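You operate a simulated robot arm through the tools that you are given. There is no shell and no other tool.

The job below is to be done with a simulated robot arm. You get a single attempt, and the scene is never put back.

TASK
Close both glue pots, wipe up the drips and push the plate in.
Fine: use the scrub pad and put it back. What is to be rubbed or washed off counts as gone when no trace of it is left.

Only the result counts: the job must be done as asked and must still hold three seconds after the hand-in. Knocking over, shifting, dropping, spilling or breaking anything else fails it.

THE ROBOT
A 6-joint arm with a two-finger parallel gripper, fixed in place. Base frame: the origin is on the floor under the middle of its stand, x ahead of it, y to its left, z up; the work surface is at about z = 850. Units: mm, rad, N and s.
With the tool pointing down near the work surface it reaches from about 300 to 660 mm from the base axis. Its first joint turns from -2.007 to 2.007 rad. Payload 3.43 kg.
The tool frame sits at the grasp point between the pads (the TCP): z along the fingers, y along the line on which they close. The tips reach 34 mm beyond it. Largest opening 128 mm; finger width 24, thickness 12; the body of the gripper, 48 by 130 mm, starts 96 mm behind the TCP.
Orientation is that of the tool frame in the base frame, as a unit quaternion [x, y, z, w]. With the fingers straight down and closing along the base's y, the tool's x points along the base's -x, its y along +y and its z along -z.

THE INTERFACE
- The arm moves only by the tool step_arm. Its argument "targets" is a list of rows, each an object of numbers (a shift or turn left out is 0, a gripper value left out holds the last): "x", "y", "z": the shift along the tool's x, y, z in mm; "ax", "ay", "az": the turn, a rotation vector about the tool's x, y, z in rad; "gripper": the finger opening in mm, from 0 to 128. In form: [{"x": .., "y": .., "z": .., "ax": .., "ay": .., "az": .., "gripper": ..}, ...]. A call has 1 to 20 rows; each row is the pose to reach, as a shift and turn from the pose commanded when the call began, along the tool's axes at that moment. Each row takes 0.2 s and may step no farther than 50 mm and 0.15 rad from the row before; otherwise, or with a gripper value out of range, the whole call is refused. A pose out of reach is approached as far as the arm can. The call stops where the force on the tool passes 40 N (or 10 N more than at its start, if that is more) or the arm is blocked; 0.2 s more then pass. The fingers move at their own pace (about 153 mm/s each) and stop on an object; they squeeze with about 29 N. The grip force told is the motor's: it shows also when the fingers shut on nothing. Time passes only in rows, and 0.2 s behind the last, so rows that repeat a pose let the fingers close. The reply holds the time, the measured pose of the TCP, the force on the tool along the base axes, the opening and the grip force, in the units named above and with some noise, with the torque about the TCP (base axes, N m) and any sound that the robot's microphone picked up.
- Cameras (640 x 400 px; columns grow to the right, rows downward): "scene" is fixed at [50.5, 499.5, 1433.2]; the picture's right is [-0.30, -0.95, 0.00], its down [-0.81, 0.26, -0.52] and it looks along [0.50, -0.16, -0.85] (base axes); focal length 258 px, centre (320, 200). "wrist" rides on the gripper at [76, -11, -160] in the tool frame; the picture's right is [0.15, 0.99, 0.00], its down [-0.88, 0.13, -0.46] and it looks along [-0.45, 0.07, 0.89] (tool axes); focal length 234 px, centre (320, 200). There is no depth. A picture from a camera that has moved, and an enlarged one, comes with that camera's place and axes in the base frame and with its lens.
- snapshot(camera): a new picture of that camera. The clock stands still meanwhile.
- slide_trunk(by): slides the trunk up (or, below 0, down) by that many mm; the arm rides with it, the base frame stays. It gives what a move gives, with no picture.
- zoom(camera, box): a new picture of the part [left, top, right, bottom] of that camera's present view, enlarged. The clock stands still meanwhile.
- sign_off(): hands the job in; it is judged then, once.

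Places have to be worked out from the pictures, the camera data and where the tool is seen. Open the gripper and draw the arm clear of the work before you hand the job in, unless the task says otherwise.

The tools are called after ">>>" as name(argument=value, ...) on one line, values as JSON. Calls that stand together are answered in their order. step_arm: Moves the arm, as the interface text tells. Its arguments: {"type":"object","properties":{"targets":{"type":"array"}},"required":["targets"]} The other tools are called the same way: slide_trunk (by) moves the trunk up or down; snapshot (camera) takes a picture; zoom (camera, box) takes an enlarged picture of a part of a camera's view; sign_off () hands the job in.

At the start:

```text
time_s: 0.0
ee_pos: [298.3, 327.3, 1151.0]
tcp_rot: [0.0, 1.0, 0.001, 0.0]
wrist_force: [0.4, -0.5, -0.3]
wrist_torque: [0.02, 0.0, 0.0]
gripper_width: 128.2
gripper_force: 0.0
trunk travel left (down, up): [-925.0, 65.0]
```

scene: 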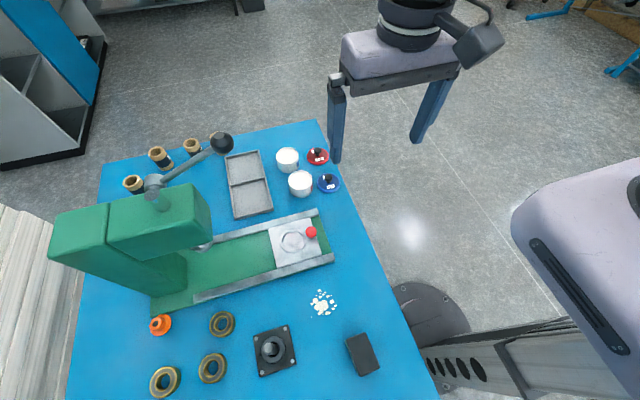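
wrist: 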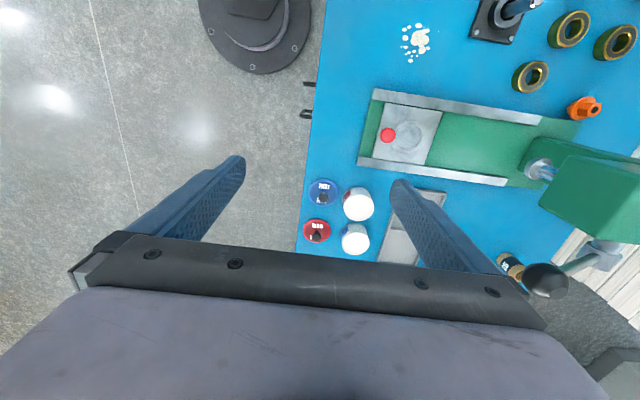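

I start by looking closely at the pots, lids, drips, pad and plate before moving anything.

>>> zoom(camera="scene", box=[220, 120, 380, 220])

>>> zoom(camera="scene", box=[240, 280, 400, 380])

>>> zoom(camera="scene", box=[140, 190, 350, 320])

>>> zoom(camera="wrist", box=[290, 160, 450, 260])

>>> zoom(camera="wrist", box=[340, 0, 640, 190])

```text
4.00 times, centred on (300, 170) of scene
camera zoom: at [50.5, 499.5, 1433.2], right [-0.3, -0.95, 0.0], down [-0.81, 0.26, -0.52], along [0.5, -0.16, -0.85], focal length 1033 px, centre (400, 320)
```

zoom: 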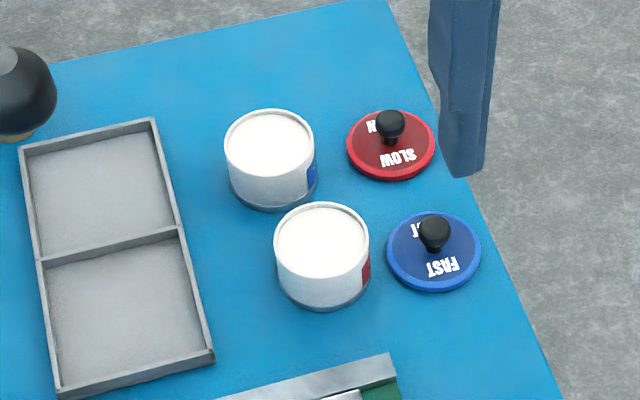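

```text
4.00 times, centred on (320, 330) of scene
camera zoom: at [50.5, 499.5, 1433.2], right [-0.3, -0.95, 0.0], down [-0.81, 0.26, -0.52], along [0.5, -0.16, -0.85], focal length 1033 px, centre (320, -320)
```

zoom: 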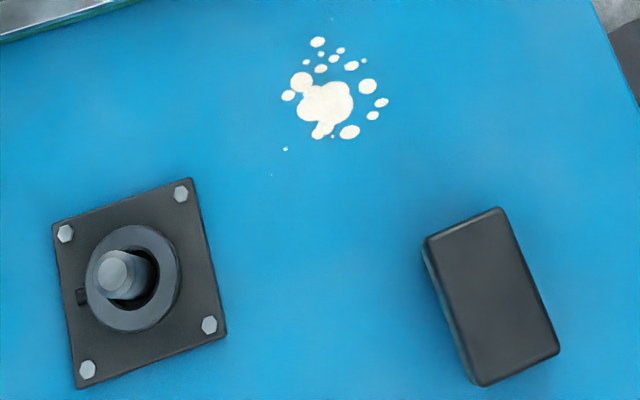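

```text
3.05 times, centred on (245, 255) of scene
camera zoom: at [50.5, 499.5, 1433.2], right [-0.3, -0.95, 0.0], down [-0.81, 0.26, -0.52], along [0.5, -0.16, -0.85], focal length 787 px, centre (549, 32)
```

zoom: 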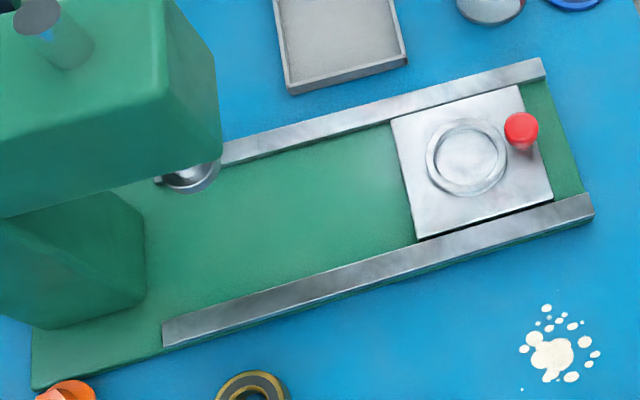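

```text
4.00 times, centred on (370, 210) of wrist
camera zoom: at [221.8, 316.8, 1312.0], right [-0.15, 0.99, 0.0], down [0.88, 0.13, 0.46], along [0.45, 0.07, -0.89], focal length 937 px, centre (120, 160)
```

zoom: 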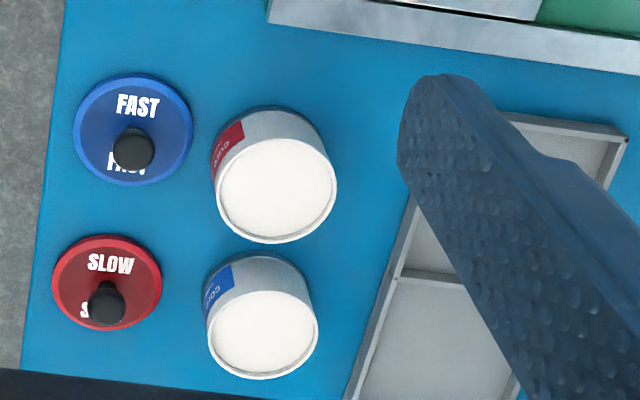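

```text
2.11 times, centred on (490, 95) of wrist
camera zoom: at [221.8, 316.8, 1312.0], right [-0.15, 0.99, 0.0], down [0.88, 0.13, 0.46], along [0.45, 0.07, -0.89], focal length 493 px, centre (-38, 421)
```

zoom: 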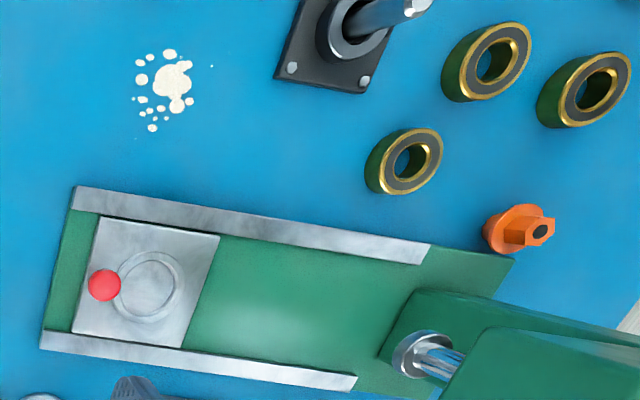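

The lids read SLOW (red) and FAST (blue), and the pots carry coloured labels that I need to read. I enlarge those labels and the knobs further.

>>> zoom(camera="wrist", box=[336, 182, 376, 207])

>>> zoom(camera="wrist", box=[336, 220, 376, 245])

>>> zoom(camera="scene", box=[290, 180, 330, 205])

>>> zoom(camera="scene", box=[270, 140, 350, 200])

>>> zoom(camera="scene", box=[300, 280, 350, 322])

```text
16.00 times, centred on (356, 194) of wrist
camera zoom: at [221.8, 316.8, 1312.0], right [-0.15, 0.99, 0.0], down [0.88, 0.13, 0.46], along [0.45, 0.07, -0.89], focal length 3747 px, centre (-256, 288)
```

zoom: 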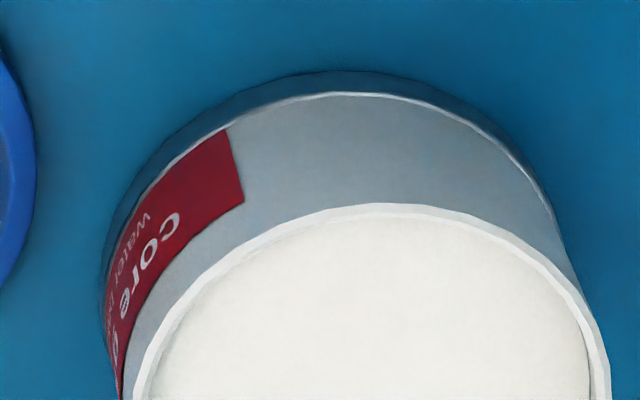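

```text
16.00 times, centred on (356, 232) of wrist
camera zoom: at [221.8, 316.8, 1312.0], right [-0.15, 0.99, 0.0], down [0.88, 0.13, 0.46], along [0.45, 0.07, -0.89], focal length 3747 px, centre (-256, -320)
```

zoom: 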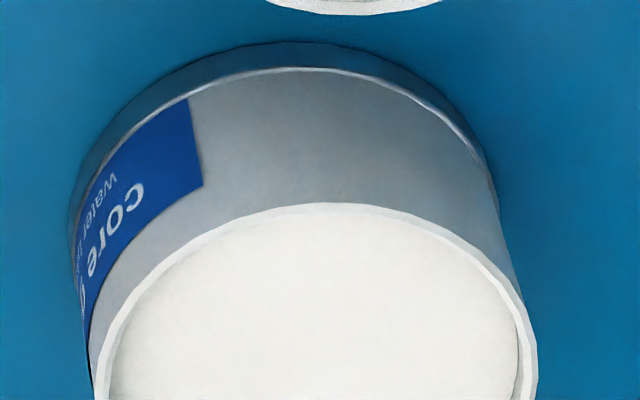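

```text
16.00 times, centred on (310, 192) of scene
camera zoom: at [50.5, 499.5, 1433.2], right [-0.3, -0.95, 0.0], down [-0.81, 0.26, -0.52], along [0.5, -0.16, -0.85], focal length 4133 px, centre (480, 320)
```

zoom: 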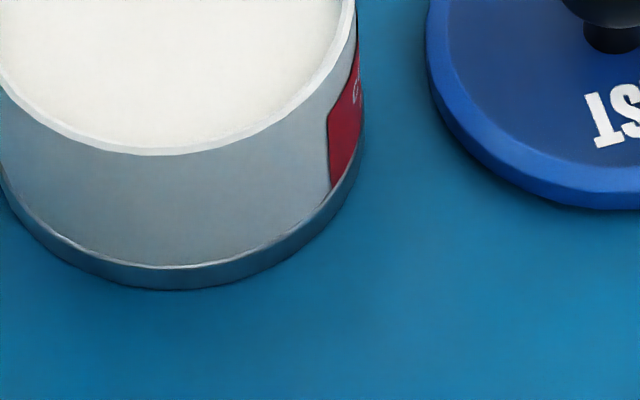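

```text
6.67 times, centred on (310, 170) of scene
camera zoom: at [50.5, 499.5, 1433.2], right [-0.3, -0.95, 0.0], down [-0.81, 0.26, -0.52], along [0.5, -0.16, -0.85], focal length 1722 px, centre (387, 400)
```

zoom: 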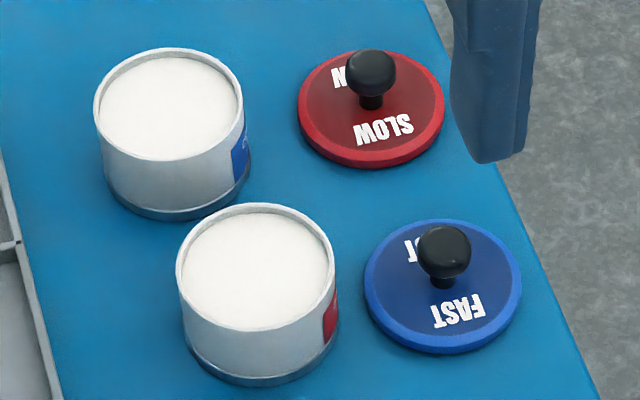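

```text
9.52 times, centred on (325, 301) of scene
camera zoom: at [50.5, 499.5, 1433.2], right [-0.3, -0.95, 0.0], down [-0.81, 0.26, -0.52], along [0.5, -0.16, -0.85], focal length 2460 px, centre (272, -762)
```

zoom: 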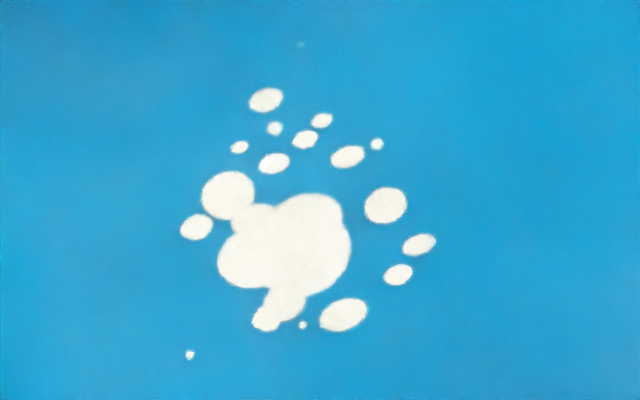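

The labels say "core … / water …" and face −y, so I need a view from the −y side. I move the tool to about (512, 211, 940), clear of the lids, so that the wrist camera looks at the labels at about 45°.

>>> step_arm(targets=[{"x": -36, "y": -19, "z": 35}, {"x": -72, "y": -38, "z": 70}, {"x": -107, "y": -58, "z": 105}, {"x": -143, "y": -77, "z": 140}, {"x": -178, "y": -97, "z": 176}, {"x": -214, "y": -116, "z": 211}, {"x": -214, "y": -116, "z": 211}])

>>> snapshot(camera="wrist")

>>> snapshot(camera="scene")

```text
refused: row 1 steps farther than a row can; nothing moved
```

```text
taken
camera wrist: at [221.8, 316.8, 1312.0], right [-0.15, 0.99, 0.0], down [0.88, 0.13, 0.46], along [0.45, 0.07, -0.89], focal length 234 px, centre (320, 200)
```

wrist: 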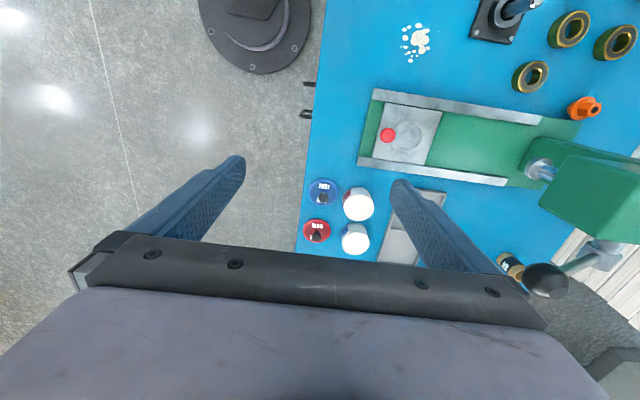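

```text
taken
```

scene: 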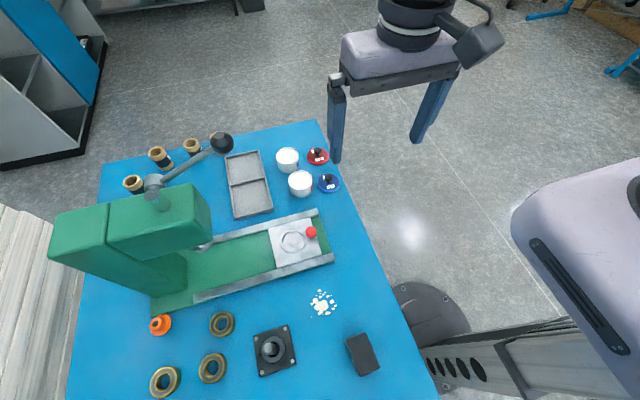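

The first row was 54 mm, over the limit, so I split the same move into 8 rows of about 40 mm.

>>> step_arm(targets=[{"x": -27, "y": -15, "z": 26}, {"x": -54, "y": -29, "z": 53}, {"x": -80, "y": -44, "z": 79}, {"x": -107, "y": -58, "z": 105}, {"x": -134, "y": -73, "z": 132}, {"x": -160, "y": -87, "z": 158}, {"x": -187, "y": -102, "z": 185}, {"x": -214, "y": -116, "z": 211}, {"x": -214, "y": -116, "z": 211}])

>>> snapshot(camera="wrist")

>>> snapshot(camera="scene")

```text
time_s: 2.0
ee_pos: [511.2, 210.0, 940.4]
tcp_rot: [0.0, 1.0, 0.0, 0.0]
wrist_force: [-1.0, -0.2, 0.3]
wrist_torque: [0.0, -0.02, -0.03]
gripper_width: 127.9
gripper_force: 0.0
trunk travel left (down, up): [-925.0, 65.0]
```

```text
taken
camera wrist: at [435.3, 200.5, 1101.2], right [-0.15, 0.99, 0.0], down [0.88, 0.13, 0.46], along [0.45, 0.07, -0.89], focal length 234 px, centre (320, 200)
```

wrist: 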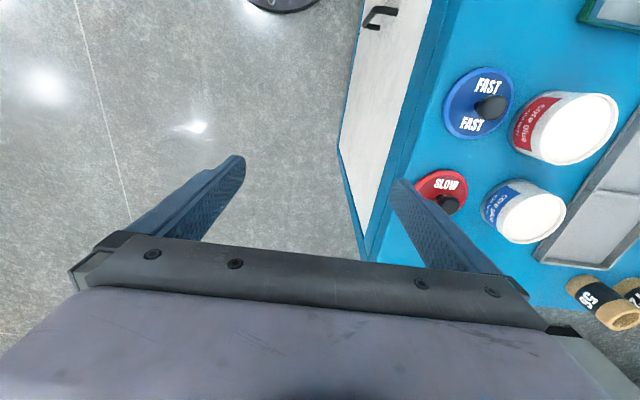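

```text
taken
```

scene: 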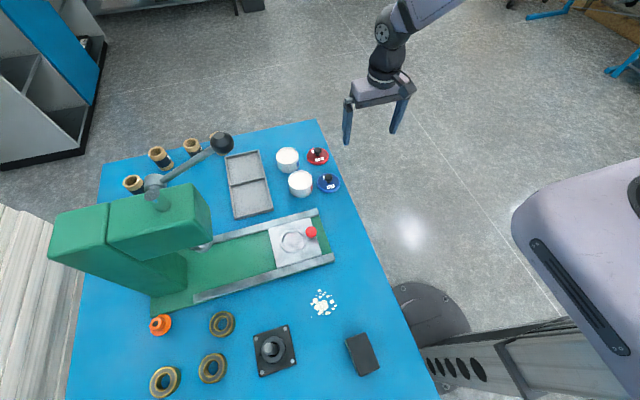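

The labels now face the camera, so I enlarge both of them and the lids.

>>> zoom(camera="wrist", box=[500, 80, 564, 170])

>>> zoom(camera="wrist", box=[470, 170, 534, 250])

>>> zoom(camera="wrist", box=[410, 50, 530, 220])

```text
4.44 times, centred on (532, 125) of wrist
camera zoom: at [435.3, 200.5, 1101.2], right [-0.15, 0.99, 0.0], down [0.88, 0.13, 0.46], along [0.45, 0.07, -0.89], focal length 1041 px, centre (-622, 533)
```

zoom: 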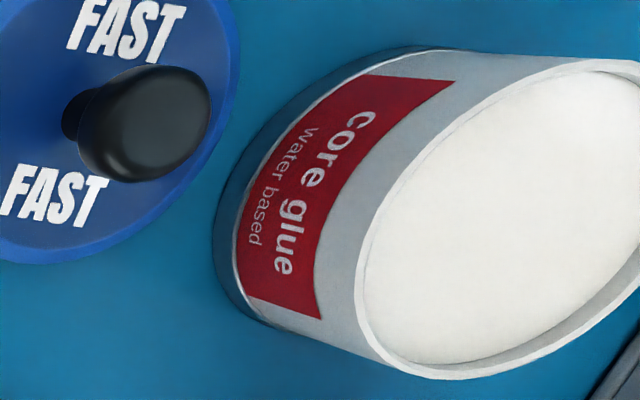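

```text
5.00 times, centred on (502, 210) of wrist
camera zoom: at [435.3, 200.5, 1101.2], right [-0.15, 0.99, 0.0], down [0.88, 0.13, 0.46], along [0.45, 0.07, -0.89], focal length 1171 px, centre (-590, 150)
```

zoom: 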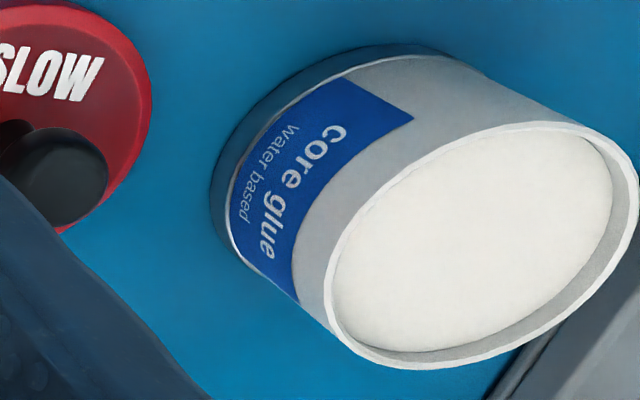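

```text
2.35 times, centred on (470, 135) of wrist
camera zoom: at [435.3, 200.5, 1101.2], right [-0.15, 0.99, 0.0], down [0.88, 0.13, 0.46], along [0.45, 0.07, -0.89], focal length 551 px, centre (-33, 353)
```

zoom: 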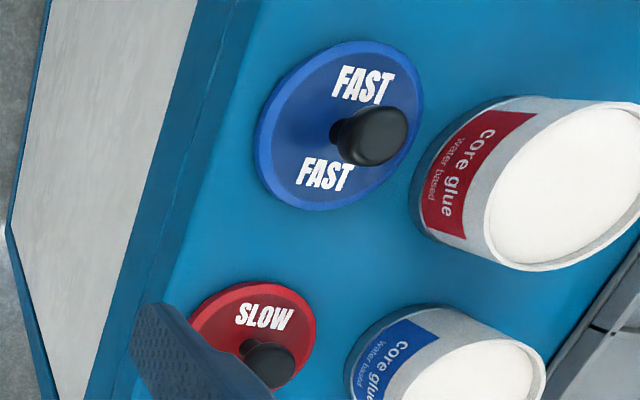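

Both labels read "core glue, water based", so only the colour distinguishes them: the red SLOW lid goes on the red-label pot at about (436, 429), and the blue FAST lid on the blue-label pot at about (524, 441). Triangulation puts the red knob at about (531, 353, 883) and the blue knob at (434, 353, 883). I zoom on the pot rims to refine their centres.

>>> zoom(camera="wrist", box=[480, 80, 640, 180])

>>> zoom(camera="wrist", box=[440, 160, 600, 260])

>>> zoom(camera="scene", box=[268, 144, 332, 204])

```text
4.00 times, centred on (560, 130) of wrist
camera zoom: at [435.3, 200.5, 1101.2], right [-0.15, 0.99, 0.0], down [0.88, 0.13, 0.46], along [0.45, 0.07, -0.89], focal length 937 px, centre (-640, 480)
```

zoom: 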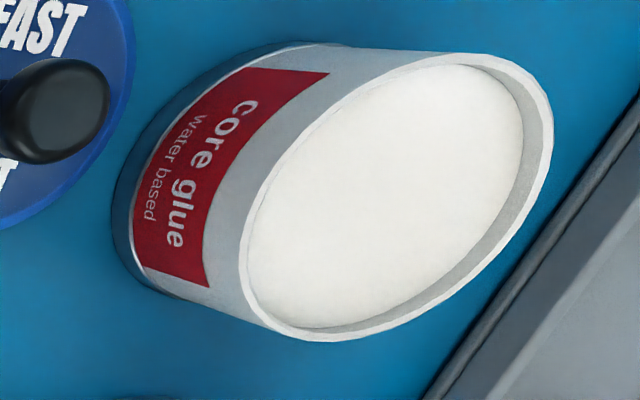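

```text
4.00 times, centred on (520, 210) of wrist
camera zoom: at [435.3, 200.5, 1101.2], right [-0.15, 0.99, 0.0], down [0.88, 0.13, 0.46], along [0.45, 0.07, -0.89], focal length 937 px, centre (-480, 160)
```

zoom: 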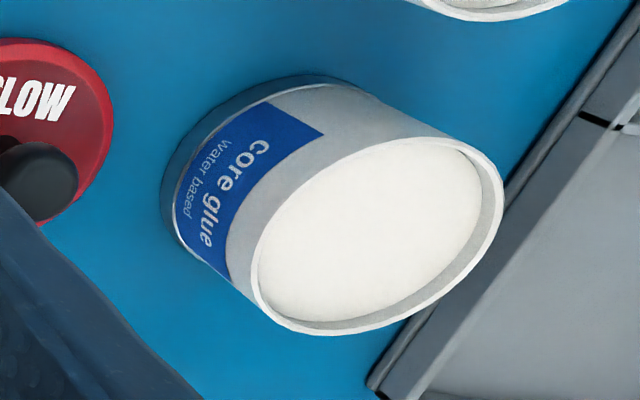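

```text
6.67 times, centred on (300, 174) of scene
camera zoom: at [50.5, 499.5, 1433.2], right [-0.3, -0.95, 0.0], down [-0.81, 0.26, -0.52], along [0.5, -0.16, -0.85], focal length 1722 px, centre (453, 373)
```

zoom: 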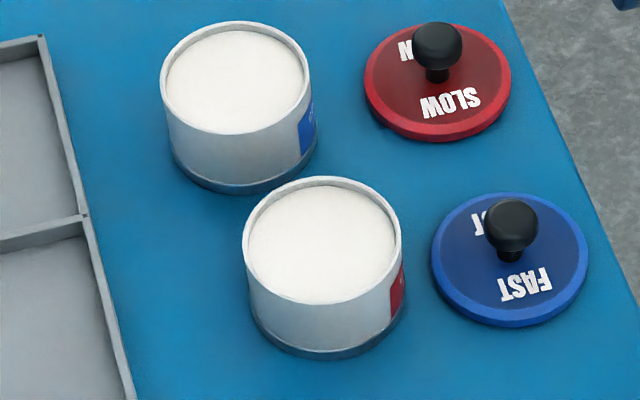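

Refined rim centres are red pot (439.5, 428, 894) and blue pot (529.5, 440, 894). The blue pot is about 688 mm out, so I test the reach there empty-handed, at a safe height with the tips at about 976.

>>> step_arm(targets=[{"z": -35}, {"z": -70}, {"x": -5, "y": 46, "z": -70}, {"x": -9, "y": 92, "z": -70}, {"x": -13, "y": 138, "z": -70}, {"x": -16, "y": 184, "z": -70}, {"x": -18, "y": 230, "z": -70}, {"x": -18, "y": 230, "z": -70}, {"x": -18, "y": 230, "z": -70}])

>>> snapshot(camera="scene")

>>> snapshot(camera="wrist")

```text
time_s: 4.0
ee_pos: [499.5, 413.6, 1008.4]
tcp_rot: [0.001, 1.0, 0.0, 0.0]
wrist_force: [-0.6, 0.4, -0.4]
wrist_torque: [-0.02, -0.04, -0.02]
gripper_width: 127.9
gripper_force: 0.1
out of reach, approached as far as the arm can: row 6, 7, 8, 9
trunk travel left (down, up): [-925.0, 65.0]
```

```text
taken
```

scene: 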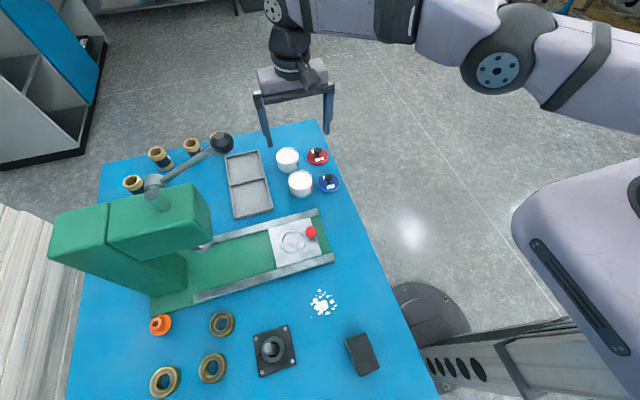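

```text
taken
camera wrist: at [423.0, 402.2, 1170.4], right [-0.15, 0.99, 0.0], down [0.88, 0.13, 0.46], along [0.45, 0.07, -0.89], focal length 234 px, centre (320, 200)
```

wrist: 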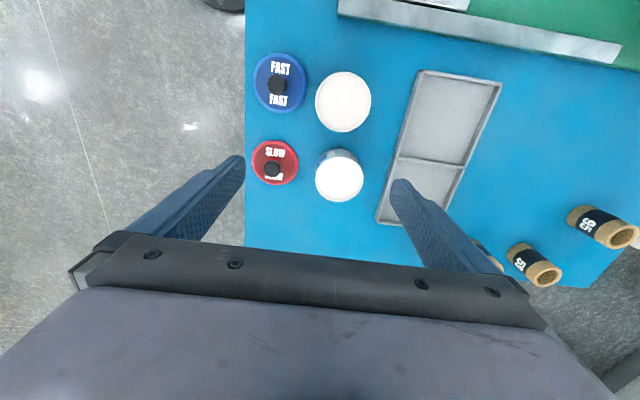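

The tool-down reach here stops at about 648 mm, so the blue pot will need an outward tilt, with the same tilt used at pick-up so the lid stays level. The camera now looks almost straight down on the pots, so I zoom to measure rims and knobs accurately.

>>> zoom(camera="wrist", box=[240, 40, 400, 140])

>>> zoom(camera="wrist", box=[240, 125, 400, 225])

```text
4.00 times, centred on (320, 90) of wrist
camera zoom: at [423.0, 402.2, 1170.4], right [-0.15, 0.99, 0.0], down [0.88, 0.13, 0.46], along [0.45, 0.07, -0.89], focal length 937 px, centre (320, 640)
```

zoom: 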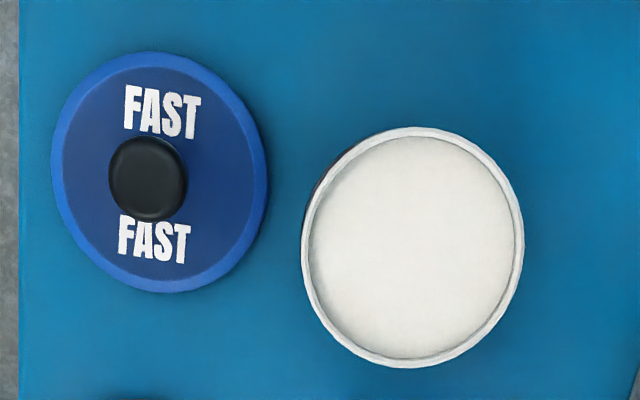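

```text
4.00 times, centred on (320, 175) of wrist
camera zoom: at [423.0, 402.2, 1170.4], right [-0.15, 0.99, 0.0], down [0.88, 0.13, 0.46], along [0.45, 0.07, -0.89], focal length 937 px, centre (320, 300)
```

zoom: 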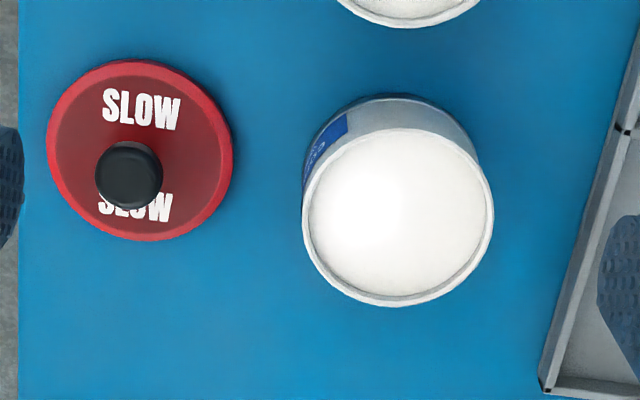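

From these views I take red pot (440, 430), blue pot (530, 442.5), red knob (531.8, 356) and blue knob (433.7, 355.5). I step back in y inside the reach to learn which pose counts as commanded, and narrow the gripper to 60 mm.

>>> step_arm(targets=[{"y": -45, "gripper": 60}, {"y": -90, "gripper": 60}, {"y": -90, "gripper": 60}])

```text
time_s: 4.8
ee_pos: [500.1, 322.1, 1012.4]
tcp_rot: [0.0, 1.0, 0.0, 0.001]
wrist_force: [0.0, 0.4, -0.2]
wrist_torque: [-0.01, -0.01, -0.03]
gripper_width: 59.8
gripper_force: 0.2
trunk travel left (down, up): [-925.0, 65.0]
```

The commanded pose is the clipped one, so I now move above the red knob at (531.8, 356) with z about 960.

>>> step_arm(targets=[{"x": -16, "y": 17, "z": 0}, {"x": -31.7, "y": 33.9, "z": 10}, {"x": -31.7, "y": 33.9, "z": 40}, {"x": -31.7, "y": 33.9, "z": 52}, {"x": -31.7, "y": 33.9, "z": 52}])

>>> snapshot(camera="wrist")

>>> zoom(camera="scene", box=[268, 104, 364, 204])

```text
time_s: 6.0
ee_pos: [531.8, 356.1, 957.7]
tcp_rot: [0.0, 1.0, 0.0, 0.001]
wrist_force: [0.2, 0.2, -0.4]
wrist_torque: [0.0, -0.02, -0.01]
gripper_width: 60.1
gripper_force: 0.1
trunk travel left (down, up): [-925.0, 65.0]
```

```text
taken
camera wrist: at [455.4, 345.6, 1117.5], right [-0.15, 0.99, 0.0], down [0.88, 0.13, 0.46], along [0.45, 0.07, -0.89], focal length 234 px, centre (320, 200)
```

wrist: 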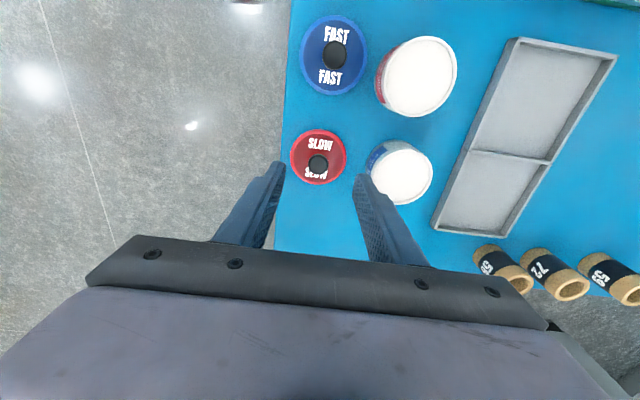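

```text
4.00 times, centred on (316, 154) of scene
camera zoom: at [50.5, 499.5, 1433.2], right [-0.3, -0.95, 0.0], down [-0.81, 0.26, -0.52], along [0.5, -0.16, -0.85], focal length 1033 px, centre (336, 384)
```

zoom: 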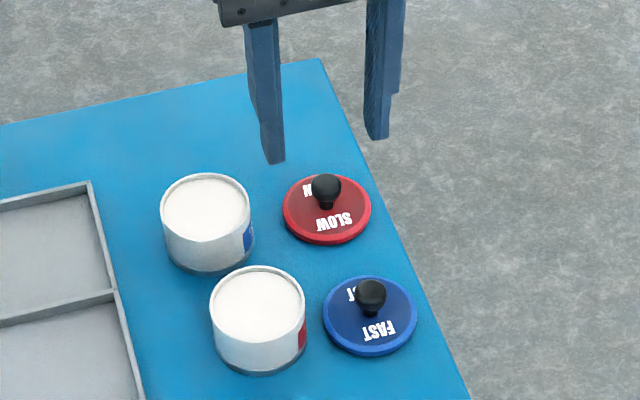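

The knob at (318, 163) lies midway between the fingers and works out to (531, 355). I descend to TCP z of about 899, with the tips about 6 mm above the lid disc.

>>> step_arm(targets=[{"z": 20}, {"z": 40}, {"z": 50}, {"z": 59}, {"z": 59}])

>>> snapshot(camera="wrist")

>>> zoom(camera="scene", box=[280, 120, 360, 180])

```text
time_s: 7.2
ee_pos: [531.3, 356.2, 898.2]
tcp_rot: [0.0, 1.0, 0.0, 0.0]
wrist_force: [0.8, 0.1, -0.1]
wrist_torque: [-0.03, 0.0, 0.04]
gripper_width: 60.0
gripper_force: 0.0
trunk travel left (down, up): [-925.0, 65.0]
```

```text
taken
camera wrist: at [455.2, 345.3, 1058.5], right [-0.15, 0.99, 0.0], down [0.88, 0.13, 0.46], along [0.45, 0.07, -0.89], focal length 234 px, centre (320, 200)
```

wrist: 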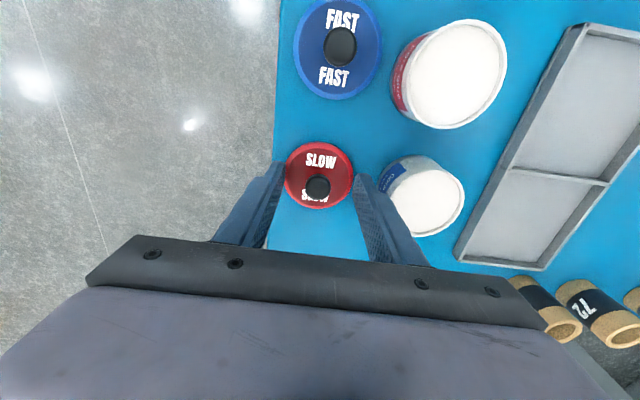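

```text
6.67 times, centred on (320, 150) of scene
camera zoom: at [50.5, 499.5, 1433.2], right [-0.3, -0.95, 0.0], down [-0.81, 0.26, -0.52], along [0.5, -0.16, -0.85], focal length 1722 px, centre (320, 533)
```

zoom: 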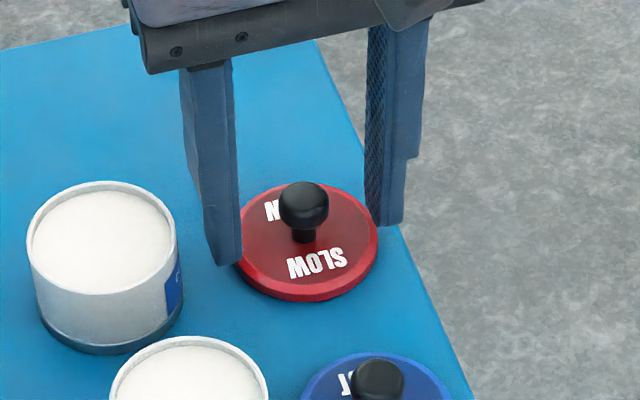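

The fingers straddle the knob evenly, so I close on it.

>>> step_arm(targets=[{"gripper": 10}, {"gripper": 10}, {"gripper": 10}])

>>> zoom(camera="scene", box=[280, 120, 360, 180])

>>> zoom(camera="wrist", box=[260, 130, 380, 230])

```text
time_s: 8.0
ee_pos: [530.9, 356.6, 897.6]
tcp_rot: [-0.001, 1.0, 0.0, 0.0]
wrist_force: [0.7, -0.5, -0.8]
wrist_torque: [0.02, 0.02, -0.01]
gripper_width: 19.8
gripper_force: 28.7
trunk travel left (down, up): [-925.0, 65.0]
```

```text
6.67 times, centred on (320, 150) of scene
camera zoom: at [50.5, 499.5, 1433.2], right [-0.3, -0.95, 0.0], down [-0.81, 0.26, -0.52], along [0.5, -0.16, -0.85], focal length 1722 px, centre (320, 533)
```

zoom: 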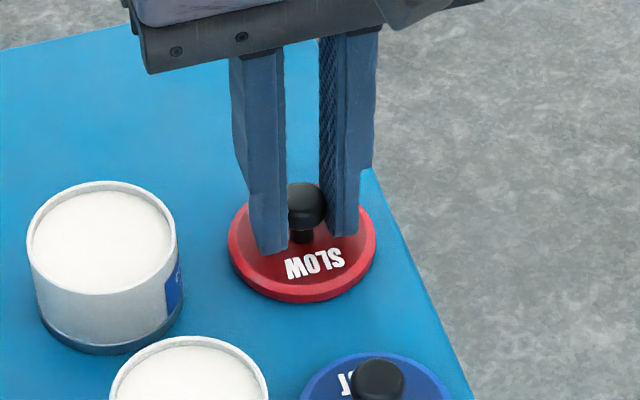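

```text
4.00 times, centred on (320, 180) of wrist
camera zoom: at [455.3, 345.4, 1058.6], right [-0.15, 0.99, 0.0], down [0.88, 0.13, 0.46], along [0.45, 0.07, -0.89], focal length 937 px, centre (320, 280)
```

zoom: 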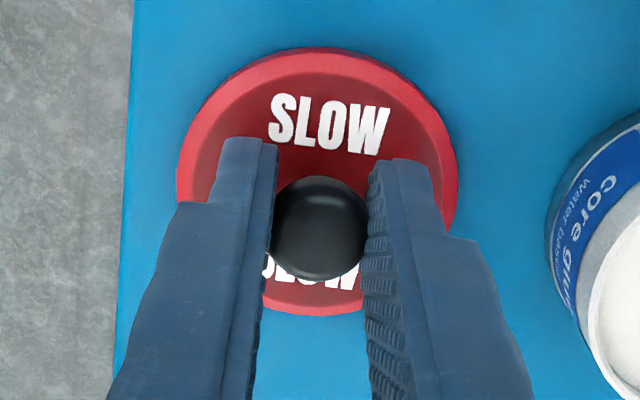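

The knob is held at 19.8 mm, with the lid centre within 1 mm of the TCP. I lift 75 mm and carry it over the red-label pot at (440, 430).

>>> step_arm(targets=[{"z": -15}, {"z": -45}, {"z": -75}, {"x": 30, "y": 24, "z": -75}, {"x": 61, "y": 49, "z": -75}, {"x": 82, "y": 66, "z": -75}, {"x": 92, "y": 73.5, "z": -75}, {"x": 92, "y": 73.5, "z": -75}])

>>> snapshot(camera="wrist")

>>> zoom(camera="scene", box=[260, 120, 350, 210])

```text
time_s: 9.8
ee_pos: [437.7, 429.4, 973.7]
tcp_rot: [0.0, 1.0, -0.001, 0.001]
wrist_force: [0.2, 0.2, -1.5]
wrist_torque: [0.0, 0.02, 0.0]
gripper_width: 19.8
gripper_force: 29.2
trunk travel left (down, up): [-925.0, 65.0]
```

```text
taken
camera wrist: at [362.6, 418.4, 1134.6], right [-0.15, 0.99, 0.0], down [0.88, 0.13, 0.46], along [0.45, 0.07, -0.89], focal length 234 px, centre (320, 200)
```

wrist: 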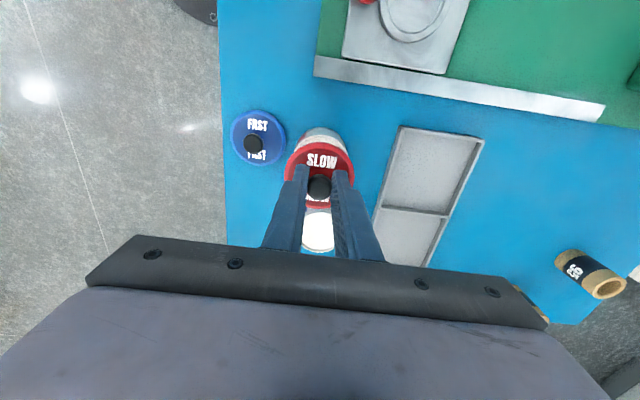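

```text
4.44 times, centred on (305, 165) of scene
camera zoom: at [50.5, 499.5, 1433.2], right [-0.3, -0.95, 0.0], down [-0.81, 0.26, -0.52], along [0.5, -0.16, -0.85], focal length 1148 px, centre (387, 356)
```

zoom: 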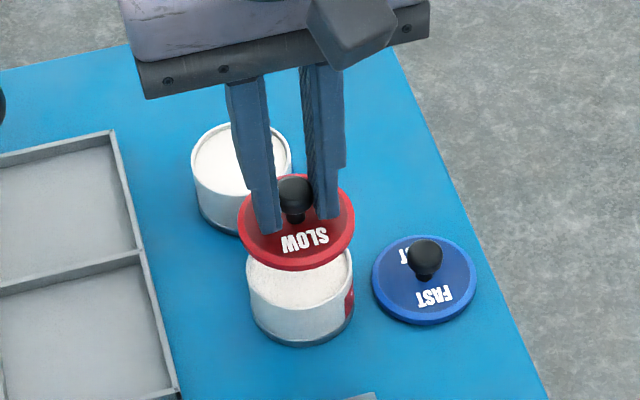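

The lid hovers over the pot. I lower to about 6 mm above the rim and check the alignment from both cameras.

>>> step_arm(targets=[{"x": -0.8, "y": 0.5, "z": 13}, {"x": -0.8, "y": 0.5, "z": 25}, {"x": -0.8, "y": 0.5, "z": 25}])

>>> zoom(camera="scene", box=[276, 155, 332, 205])

>>> zoom(camera="wrist", box=[260, 110, 380, 210])

```text
time_s: 10.6
ee_pos: [440.0, 429.7, 949.0]
tcp_rot: [0.0, 1.0, 0.0, 0.0]
wrist_force: [-0.5, 0.2, 0.4]
wrist_torque: [-0.05, 0.0, 0.01]
gripper_width: 19.8
gripper_force: 29.1
trunk travel left (down, up): [-925.0, 65.0]
```

```text
8.00 times, centred on (304, 180) of scene
camera zoom: at [50.5, 499.5, 1433.2], right [-0.3, -0.95, 0.0], down [-0.81, 0.26, -0.52], along [0.5, -0.16, -0.85], focal length 2067 px, centre (448, 360)
```

zoom: 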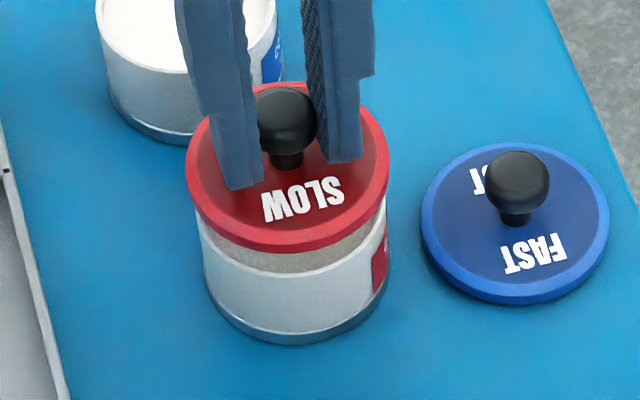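

```text
4.00 times, centred on (320, 160) of wrist
camera zoom: at [363.8, 419.1, 1109.3], right [-0.15, 0.99, 0.0], down [0.88, 0.13, 0.46], along [0.45, 0.07, -0.89], focal length 937 px, centre (320, 360)
```

zoom: 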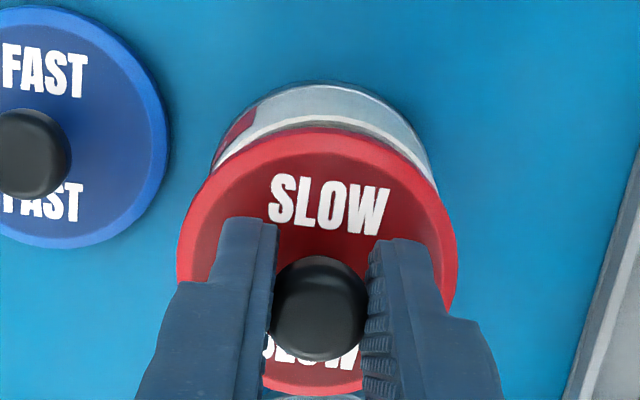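

Alignment is within about 1 mm in both views, with the pot slightly further toward +y. I shift 0.7 mm and lower in small steps until contact shows.

>>> step_arm(targets=[{"y": 0.7, "z": 3}, {"y": 0.7, "z": 5}, {"y": 0.7, "z": 6.5}, {"y": 0.7, "z": 6.5}])

>>> zoom(camera="scene", box=[276, 155, 332, 205])

```text
time_s: 11.6
ee_pos: [439.1, 429.7, 941.8]
tcp_rot: [0.0, 1.0, -0.001, 0.0]
wrist_force: [-0.8, 0.2, -0.3]
wrist_torque: [0.01, -0.01, -0.01]
gripper_width: 19.4
gripper_force: 29.2
trunk travel left (down, up): [-925.0, 65.0]
```

```text
8.00 times, centred on (304, 180) of scene
camera zoom: at [50.5, 499.5, 1433.2], right [-0.3, -0.95, 0.0], down [-0.81, 0.26, -0.52], along [0.5, -0.16, -0.85], focal length 2067 px, centre (448, 360)
```

zoom: 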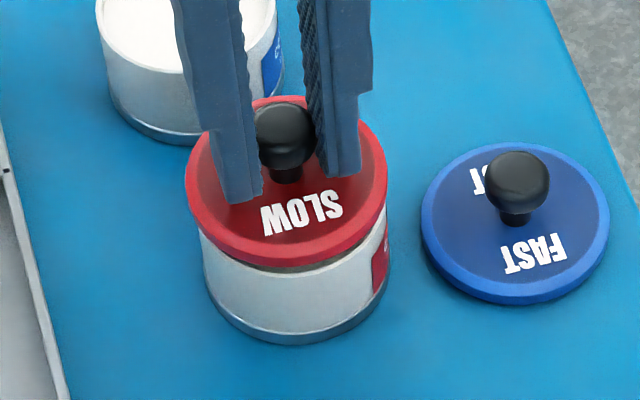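

There is no contact force yet and a thin gap still shows, so I continue down in 1 mm steps.

>>> step_arm(targets=[{"z": 1}, {"z": 2}, {"z": 2.5}])

>>> zoom(camera="scene", box=[276, 155, 332, 205])

```text
time_s: 12.4
ee_pos: [439.7, 430.5, 939.1]
tcp_rot: [0.0, 1.0, -0.001, 0.0]
wrist_force: [-0.9, -0.9, 0.3]
wrist_torque: [0.01, 0.01, -0.02]
gripper_width: 19.7
gripper_force: 29.3
trunk travel left (down, up): [-925.0, 65.0]
```

```text
8.00 times, centred on (304, 180) of scene
camera zoom: at [50.5, 499.5, 1433.2], right [-0.3, -0.95, 0.0], down [-0.81, 0.26, -0.52], along [0.5, -0.16, -0.85], focal length 2067 px, centre (448, 360)
```

zoom: 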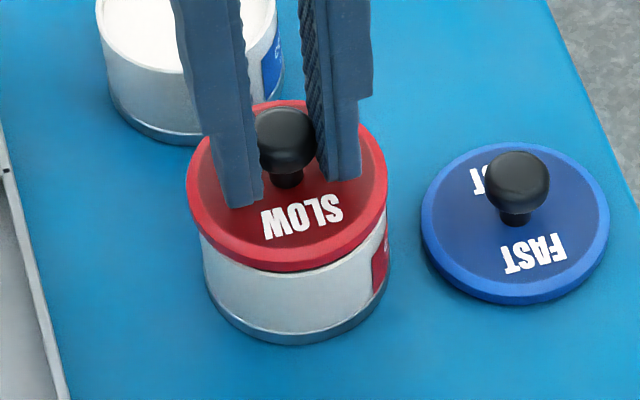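

The gap is almost closed but there is still no force, so I go on in fine steps.

>>> step_arm(targets=[{"z": 0.7}, {"z": 1.4}])

>>> zoom(camera="scene", box=[276, 155, 332, 205])

```text
time_s: 13.0
ee_pos: [439.7, 430.2, 938.5]
tcp_rot: [0.0, 1.0, -0.001, 0.0]
wrist_force: [0.2, -0.2, 0.6]
wrist_torque: [0.02, -0.01, 0.01]
gripper_width: 19.5
gripper_force: 29.0
trunk travel left (down, up): [-925.0, 65.0]
```

```text
8.00 times, centred on (304, 180) of scene
camera zoom: at [50.5, 499.5, 1433.2], right [-0.3, -0.95, 0.0], down [-0.81, 0.26, -0.52], along [0.5, -0.16, -0.85], focal length 2067 px, centre (448, 360)
```

zoom: 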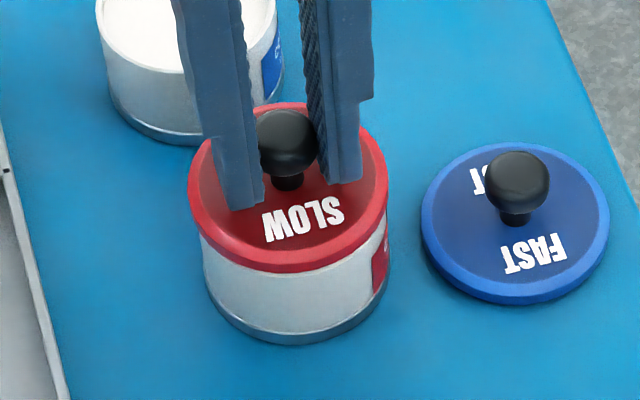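

The lid seems to be settling, so I continue down slowly to find the seat.

>>> step_arm(targets=[{"z": 0.7}, {"z": 1.4}, {"z": 2.0}])

>>> zoom(camera="scene", box=[276, 155, 332, 205])

```text
time_s: 13.8
ee_pos: [439.5, 430.6, 937.4]
tcp_rot: [0.0, 1.0, 0.001, 0.001]
wrist_force: [0.2, 0.0, 8.1]
wrist_torque: [-0.01, -0.22, 0.0]
gripper_width: 19.4
gripper_force: 28.9
trunk travel left (down, up): [-925.0, 65.0]
```

```text
8.00 times, centred on (304, 180) of scene
camera zoom: at [50.5, 499.5, 1433.2], right [-0.3, -0.95, 0.0], down [-0.81, 0.26, -0.52], along [0.5, -0.16, -0.85], focal length 2067 px, centre (448, 360)
```

zoom: 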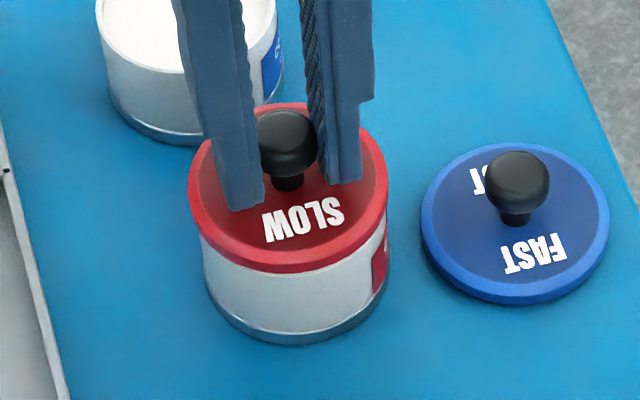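

There is 8 N of contact, so the lid rests on the rim. I open the fingers to 45 mm, then rise.

>>> step_arm(targets=[{"z": -0.8, "gripper": 19}, {"z": -0.8, "gripper": 45}, {"z": -0.8, "gripper": 45}, {"z": -30, "gripper": 45}, {"z": -60, "gripper": 45}, {"z": -60, "gripper": 45}])

>>> zoom(camera="scene", box=[276, 155, 332, 205])

>>> snapshot(camera="wrist")

>>> zoom(camera="wrist", box=[220, 90, 400, 210])

```text
time_s: 15.2
ee_pos: [439.4, 430.3, 995.5]
tcp_rot: [-0.001, 1.0, 0.0, 0.0]
wrist_force: [-0.4, 0.1, -0.1]
wrist_torque: [-0.01, -0.01, 0.04]
gripper_width: 45.4
gripper_force: 0.1
trunk travel left (down, up): [-925.0, 65.0]
heard: snap
```

```text
8.00 times, centred on (304, 180) of scene
camera zoom: at [50.5, 499.5, 1433.2], right [-0.3, -0.95, 0.0], down [-0.81, 0.26, -0.52], along [0.5, -0.16, -0.85], focal length 2067 px, centre (448, 360)
```

zoom: 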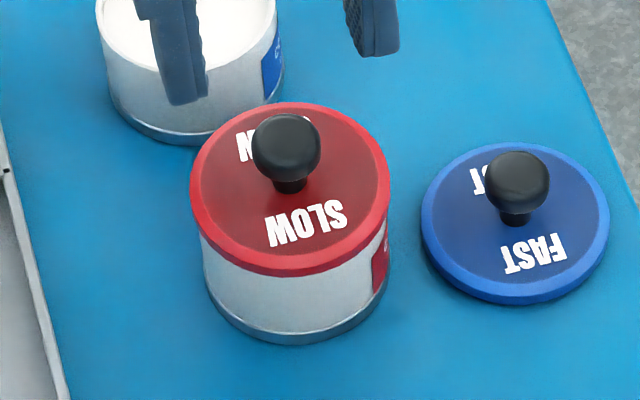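

```text
taken
camera wrist: at [364.0, 419.3, 1155.7], right [-0.15, 0.99, 0.0], down [0.88, 0.13, 0.46], along [0.45, 0.07, -0.89], focal length 234 px, centre (320, 200)
```

wrist: 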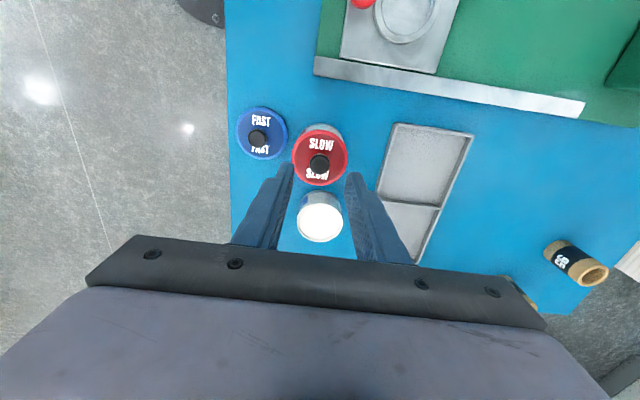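

```text
3.33 times, centred on (310, 150) of wrist
camera zoom: at [364.0, 419.3, 1155.7], right [-0.15, 0.99, 0.0], down [0.88, 0.13, 0.46], along [0.45, 0.07, -0.89], focal length 781 px, centre (353, 367)
```

zoom: 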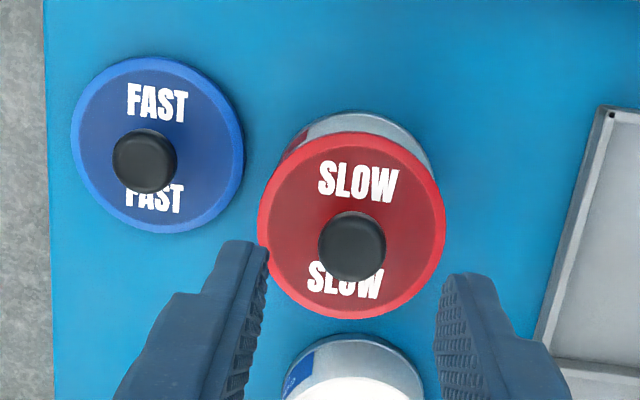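

A snap was heard and the red lid sits flush and centred on the red pot. Next is the blue lid: I move above its knob while yawing −0.69 rad, so the tool x axis points radially inward ready for the outward tilt.

>>> step_arm(targets=[{"x": 2, "y": -16, "az": -0.138, "gripper": 60}, {"x": 4, "y": -31, "az": -0.276, "gripper": 60}, {"x": 6, "y": -46, "az": -0.414, "gripper": 60}, {"x": 7, "y": -62, "az": -0.552, "gripper": 60}, {"x": 8.8, "y": -77.3, "az": -0.69, "gripper": 60}, {"x": 8.8, "y": -77.3, "az": -0.69, "gripper": 60}])

>>> snapshot(camera="wrist")

```text
time_s: 16.6
ee_pos: [431.0, 353.4, 995.0]
tcp_rot: [-0.339, 0.941, 0.0, 0.0]
wrist_force: [0.1, 0.0, 0.4]
wrist_torque: [0.0, -0.01, 0.02]
gripper_width: 59.8
gripper_force: 0.0
trunk travel left (down, up): [-925.0, 65.0]
```

```text
taken
camera wrist: at [379.5, 296.6, 1155.9], right [-0.74, 0.67, 0.0], down [0.59, 0.66, 0.46], along [0.3, 0.34, -0.89], focal length 234 px, centre (320, 200)
```

wrist: 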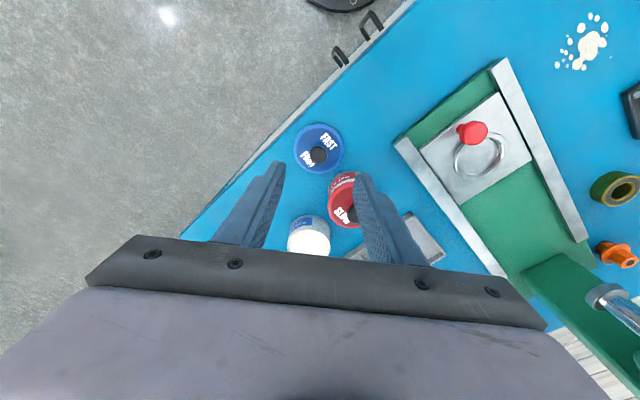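

The knob projects to about (433.3, 355), matching my estimate. I tilt the fingers outward by 0.25 rad in place, then read the pose.

>>> step_arm(targets=[{"ay": -0.125}, {"ay": -0.25}, {"ay": -0.25}])

>>> snapshot(camera="wrist")

>>> snapshot(camera="scene")

```text
time_s: 17.4
ee_pos: [431.2, 353.3, 996.0]
tcp_rot: [-0.335, 0.934, 0.041, 0.117]
wrist_force: [0.5, -0.5, 0.0]
wrist_torque: [-0.04, -0.04, -0.02]
gripper_width: 59.7
gripper_force: 0.1
trunk travel left (down, up): [-925.0, 65.0]
```

```text
taken
camera wrist: at [350.8, 273.2, 1132.0], right [-0.74, 0.67, -0.04], down [0.49, 0.57, 0.66], along [0.46, 0.47, -0.75], focal length 234 px, centre (320, 200)
```

wrist: 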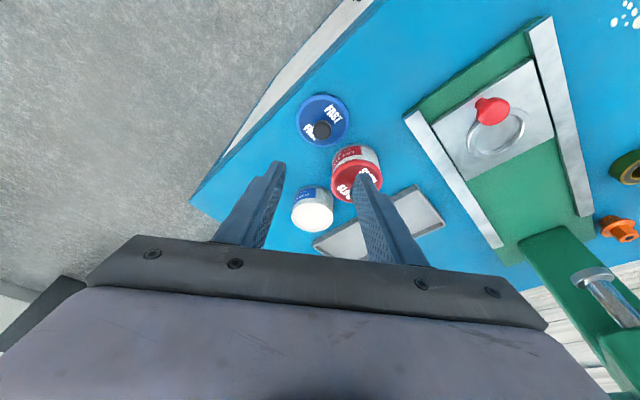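

```text
taken
```

scene: 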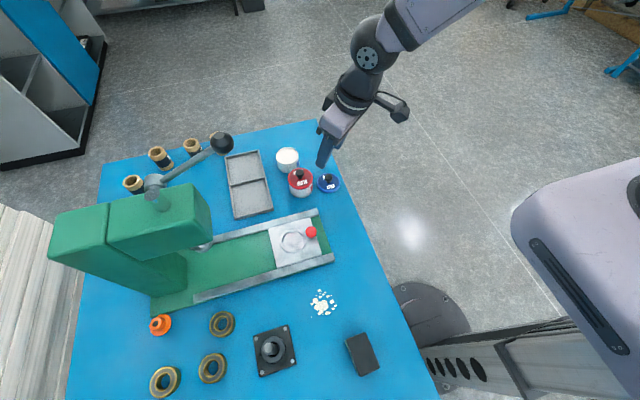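

Pose reads as expected. A straight descent in base z maps to tool (x +0.247, z +0.969) per mm. I go down to z of about 945 first and check the centring.

>>> step_arm(targets=[{"x": 6.8, "z": 23.0}, {"x": 13.4, "z": 48.2}, {"x": 13.4, "z": 48.2}])

>>> zoom(camera="wrist", box=[220, 90, 420, 215])

>>> zoom(camera="scene", box=[280, 130, 360, 200])

```text
time_s: 18.2
ee_pos: [431.0, 352.1, 946.7]
tcp_rot: [-0.335, 0.934, 0.044, 0.118]
wrist_force: [0.9, 0.2, 0.2]
wrist_torque: [0.01, 0.03, -0.02]
gripper_width: 59.8
gripper_force: 0.0
trunk travel left (down, up): [-925.0, 65.0]
```

```text
3.20 times, centred on (320, 152) of wrist
camera zoom: at [350.4, 272.3, 1082.7], right [-0.74, 0.67, -0.04], down [0.49, 0.57, 0.66], along [0.46, 0.47, -0.75], focal length 749 px, centre (320, 352)
```

zoom: 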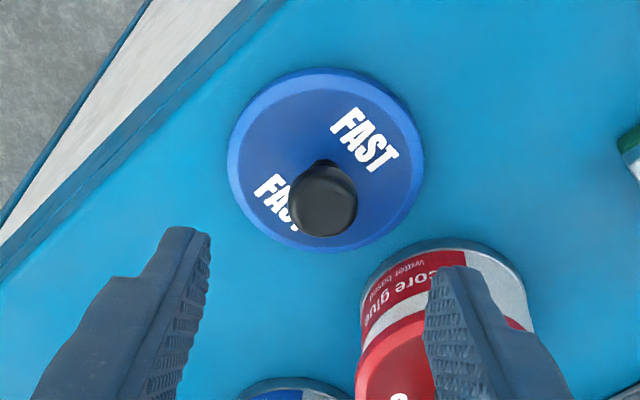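

```text
5.71 times, centred on (320, 165) of scene
camera zoom: at [50.5, 499.5, 1433.2], right [-0.3, -0.95, 0.0], down [-0.81, 0.26, -0.52], along [0.5, -0.16, -0.85], focal length 1476 px, centre (320, 400)
```

zoom: 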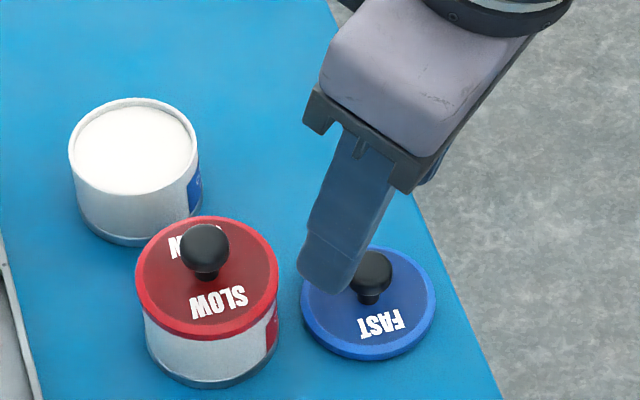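

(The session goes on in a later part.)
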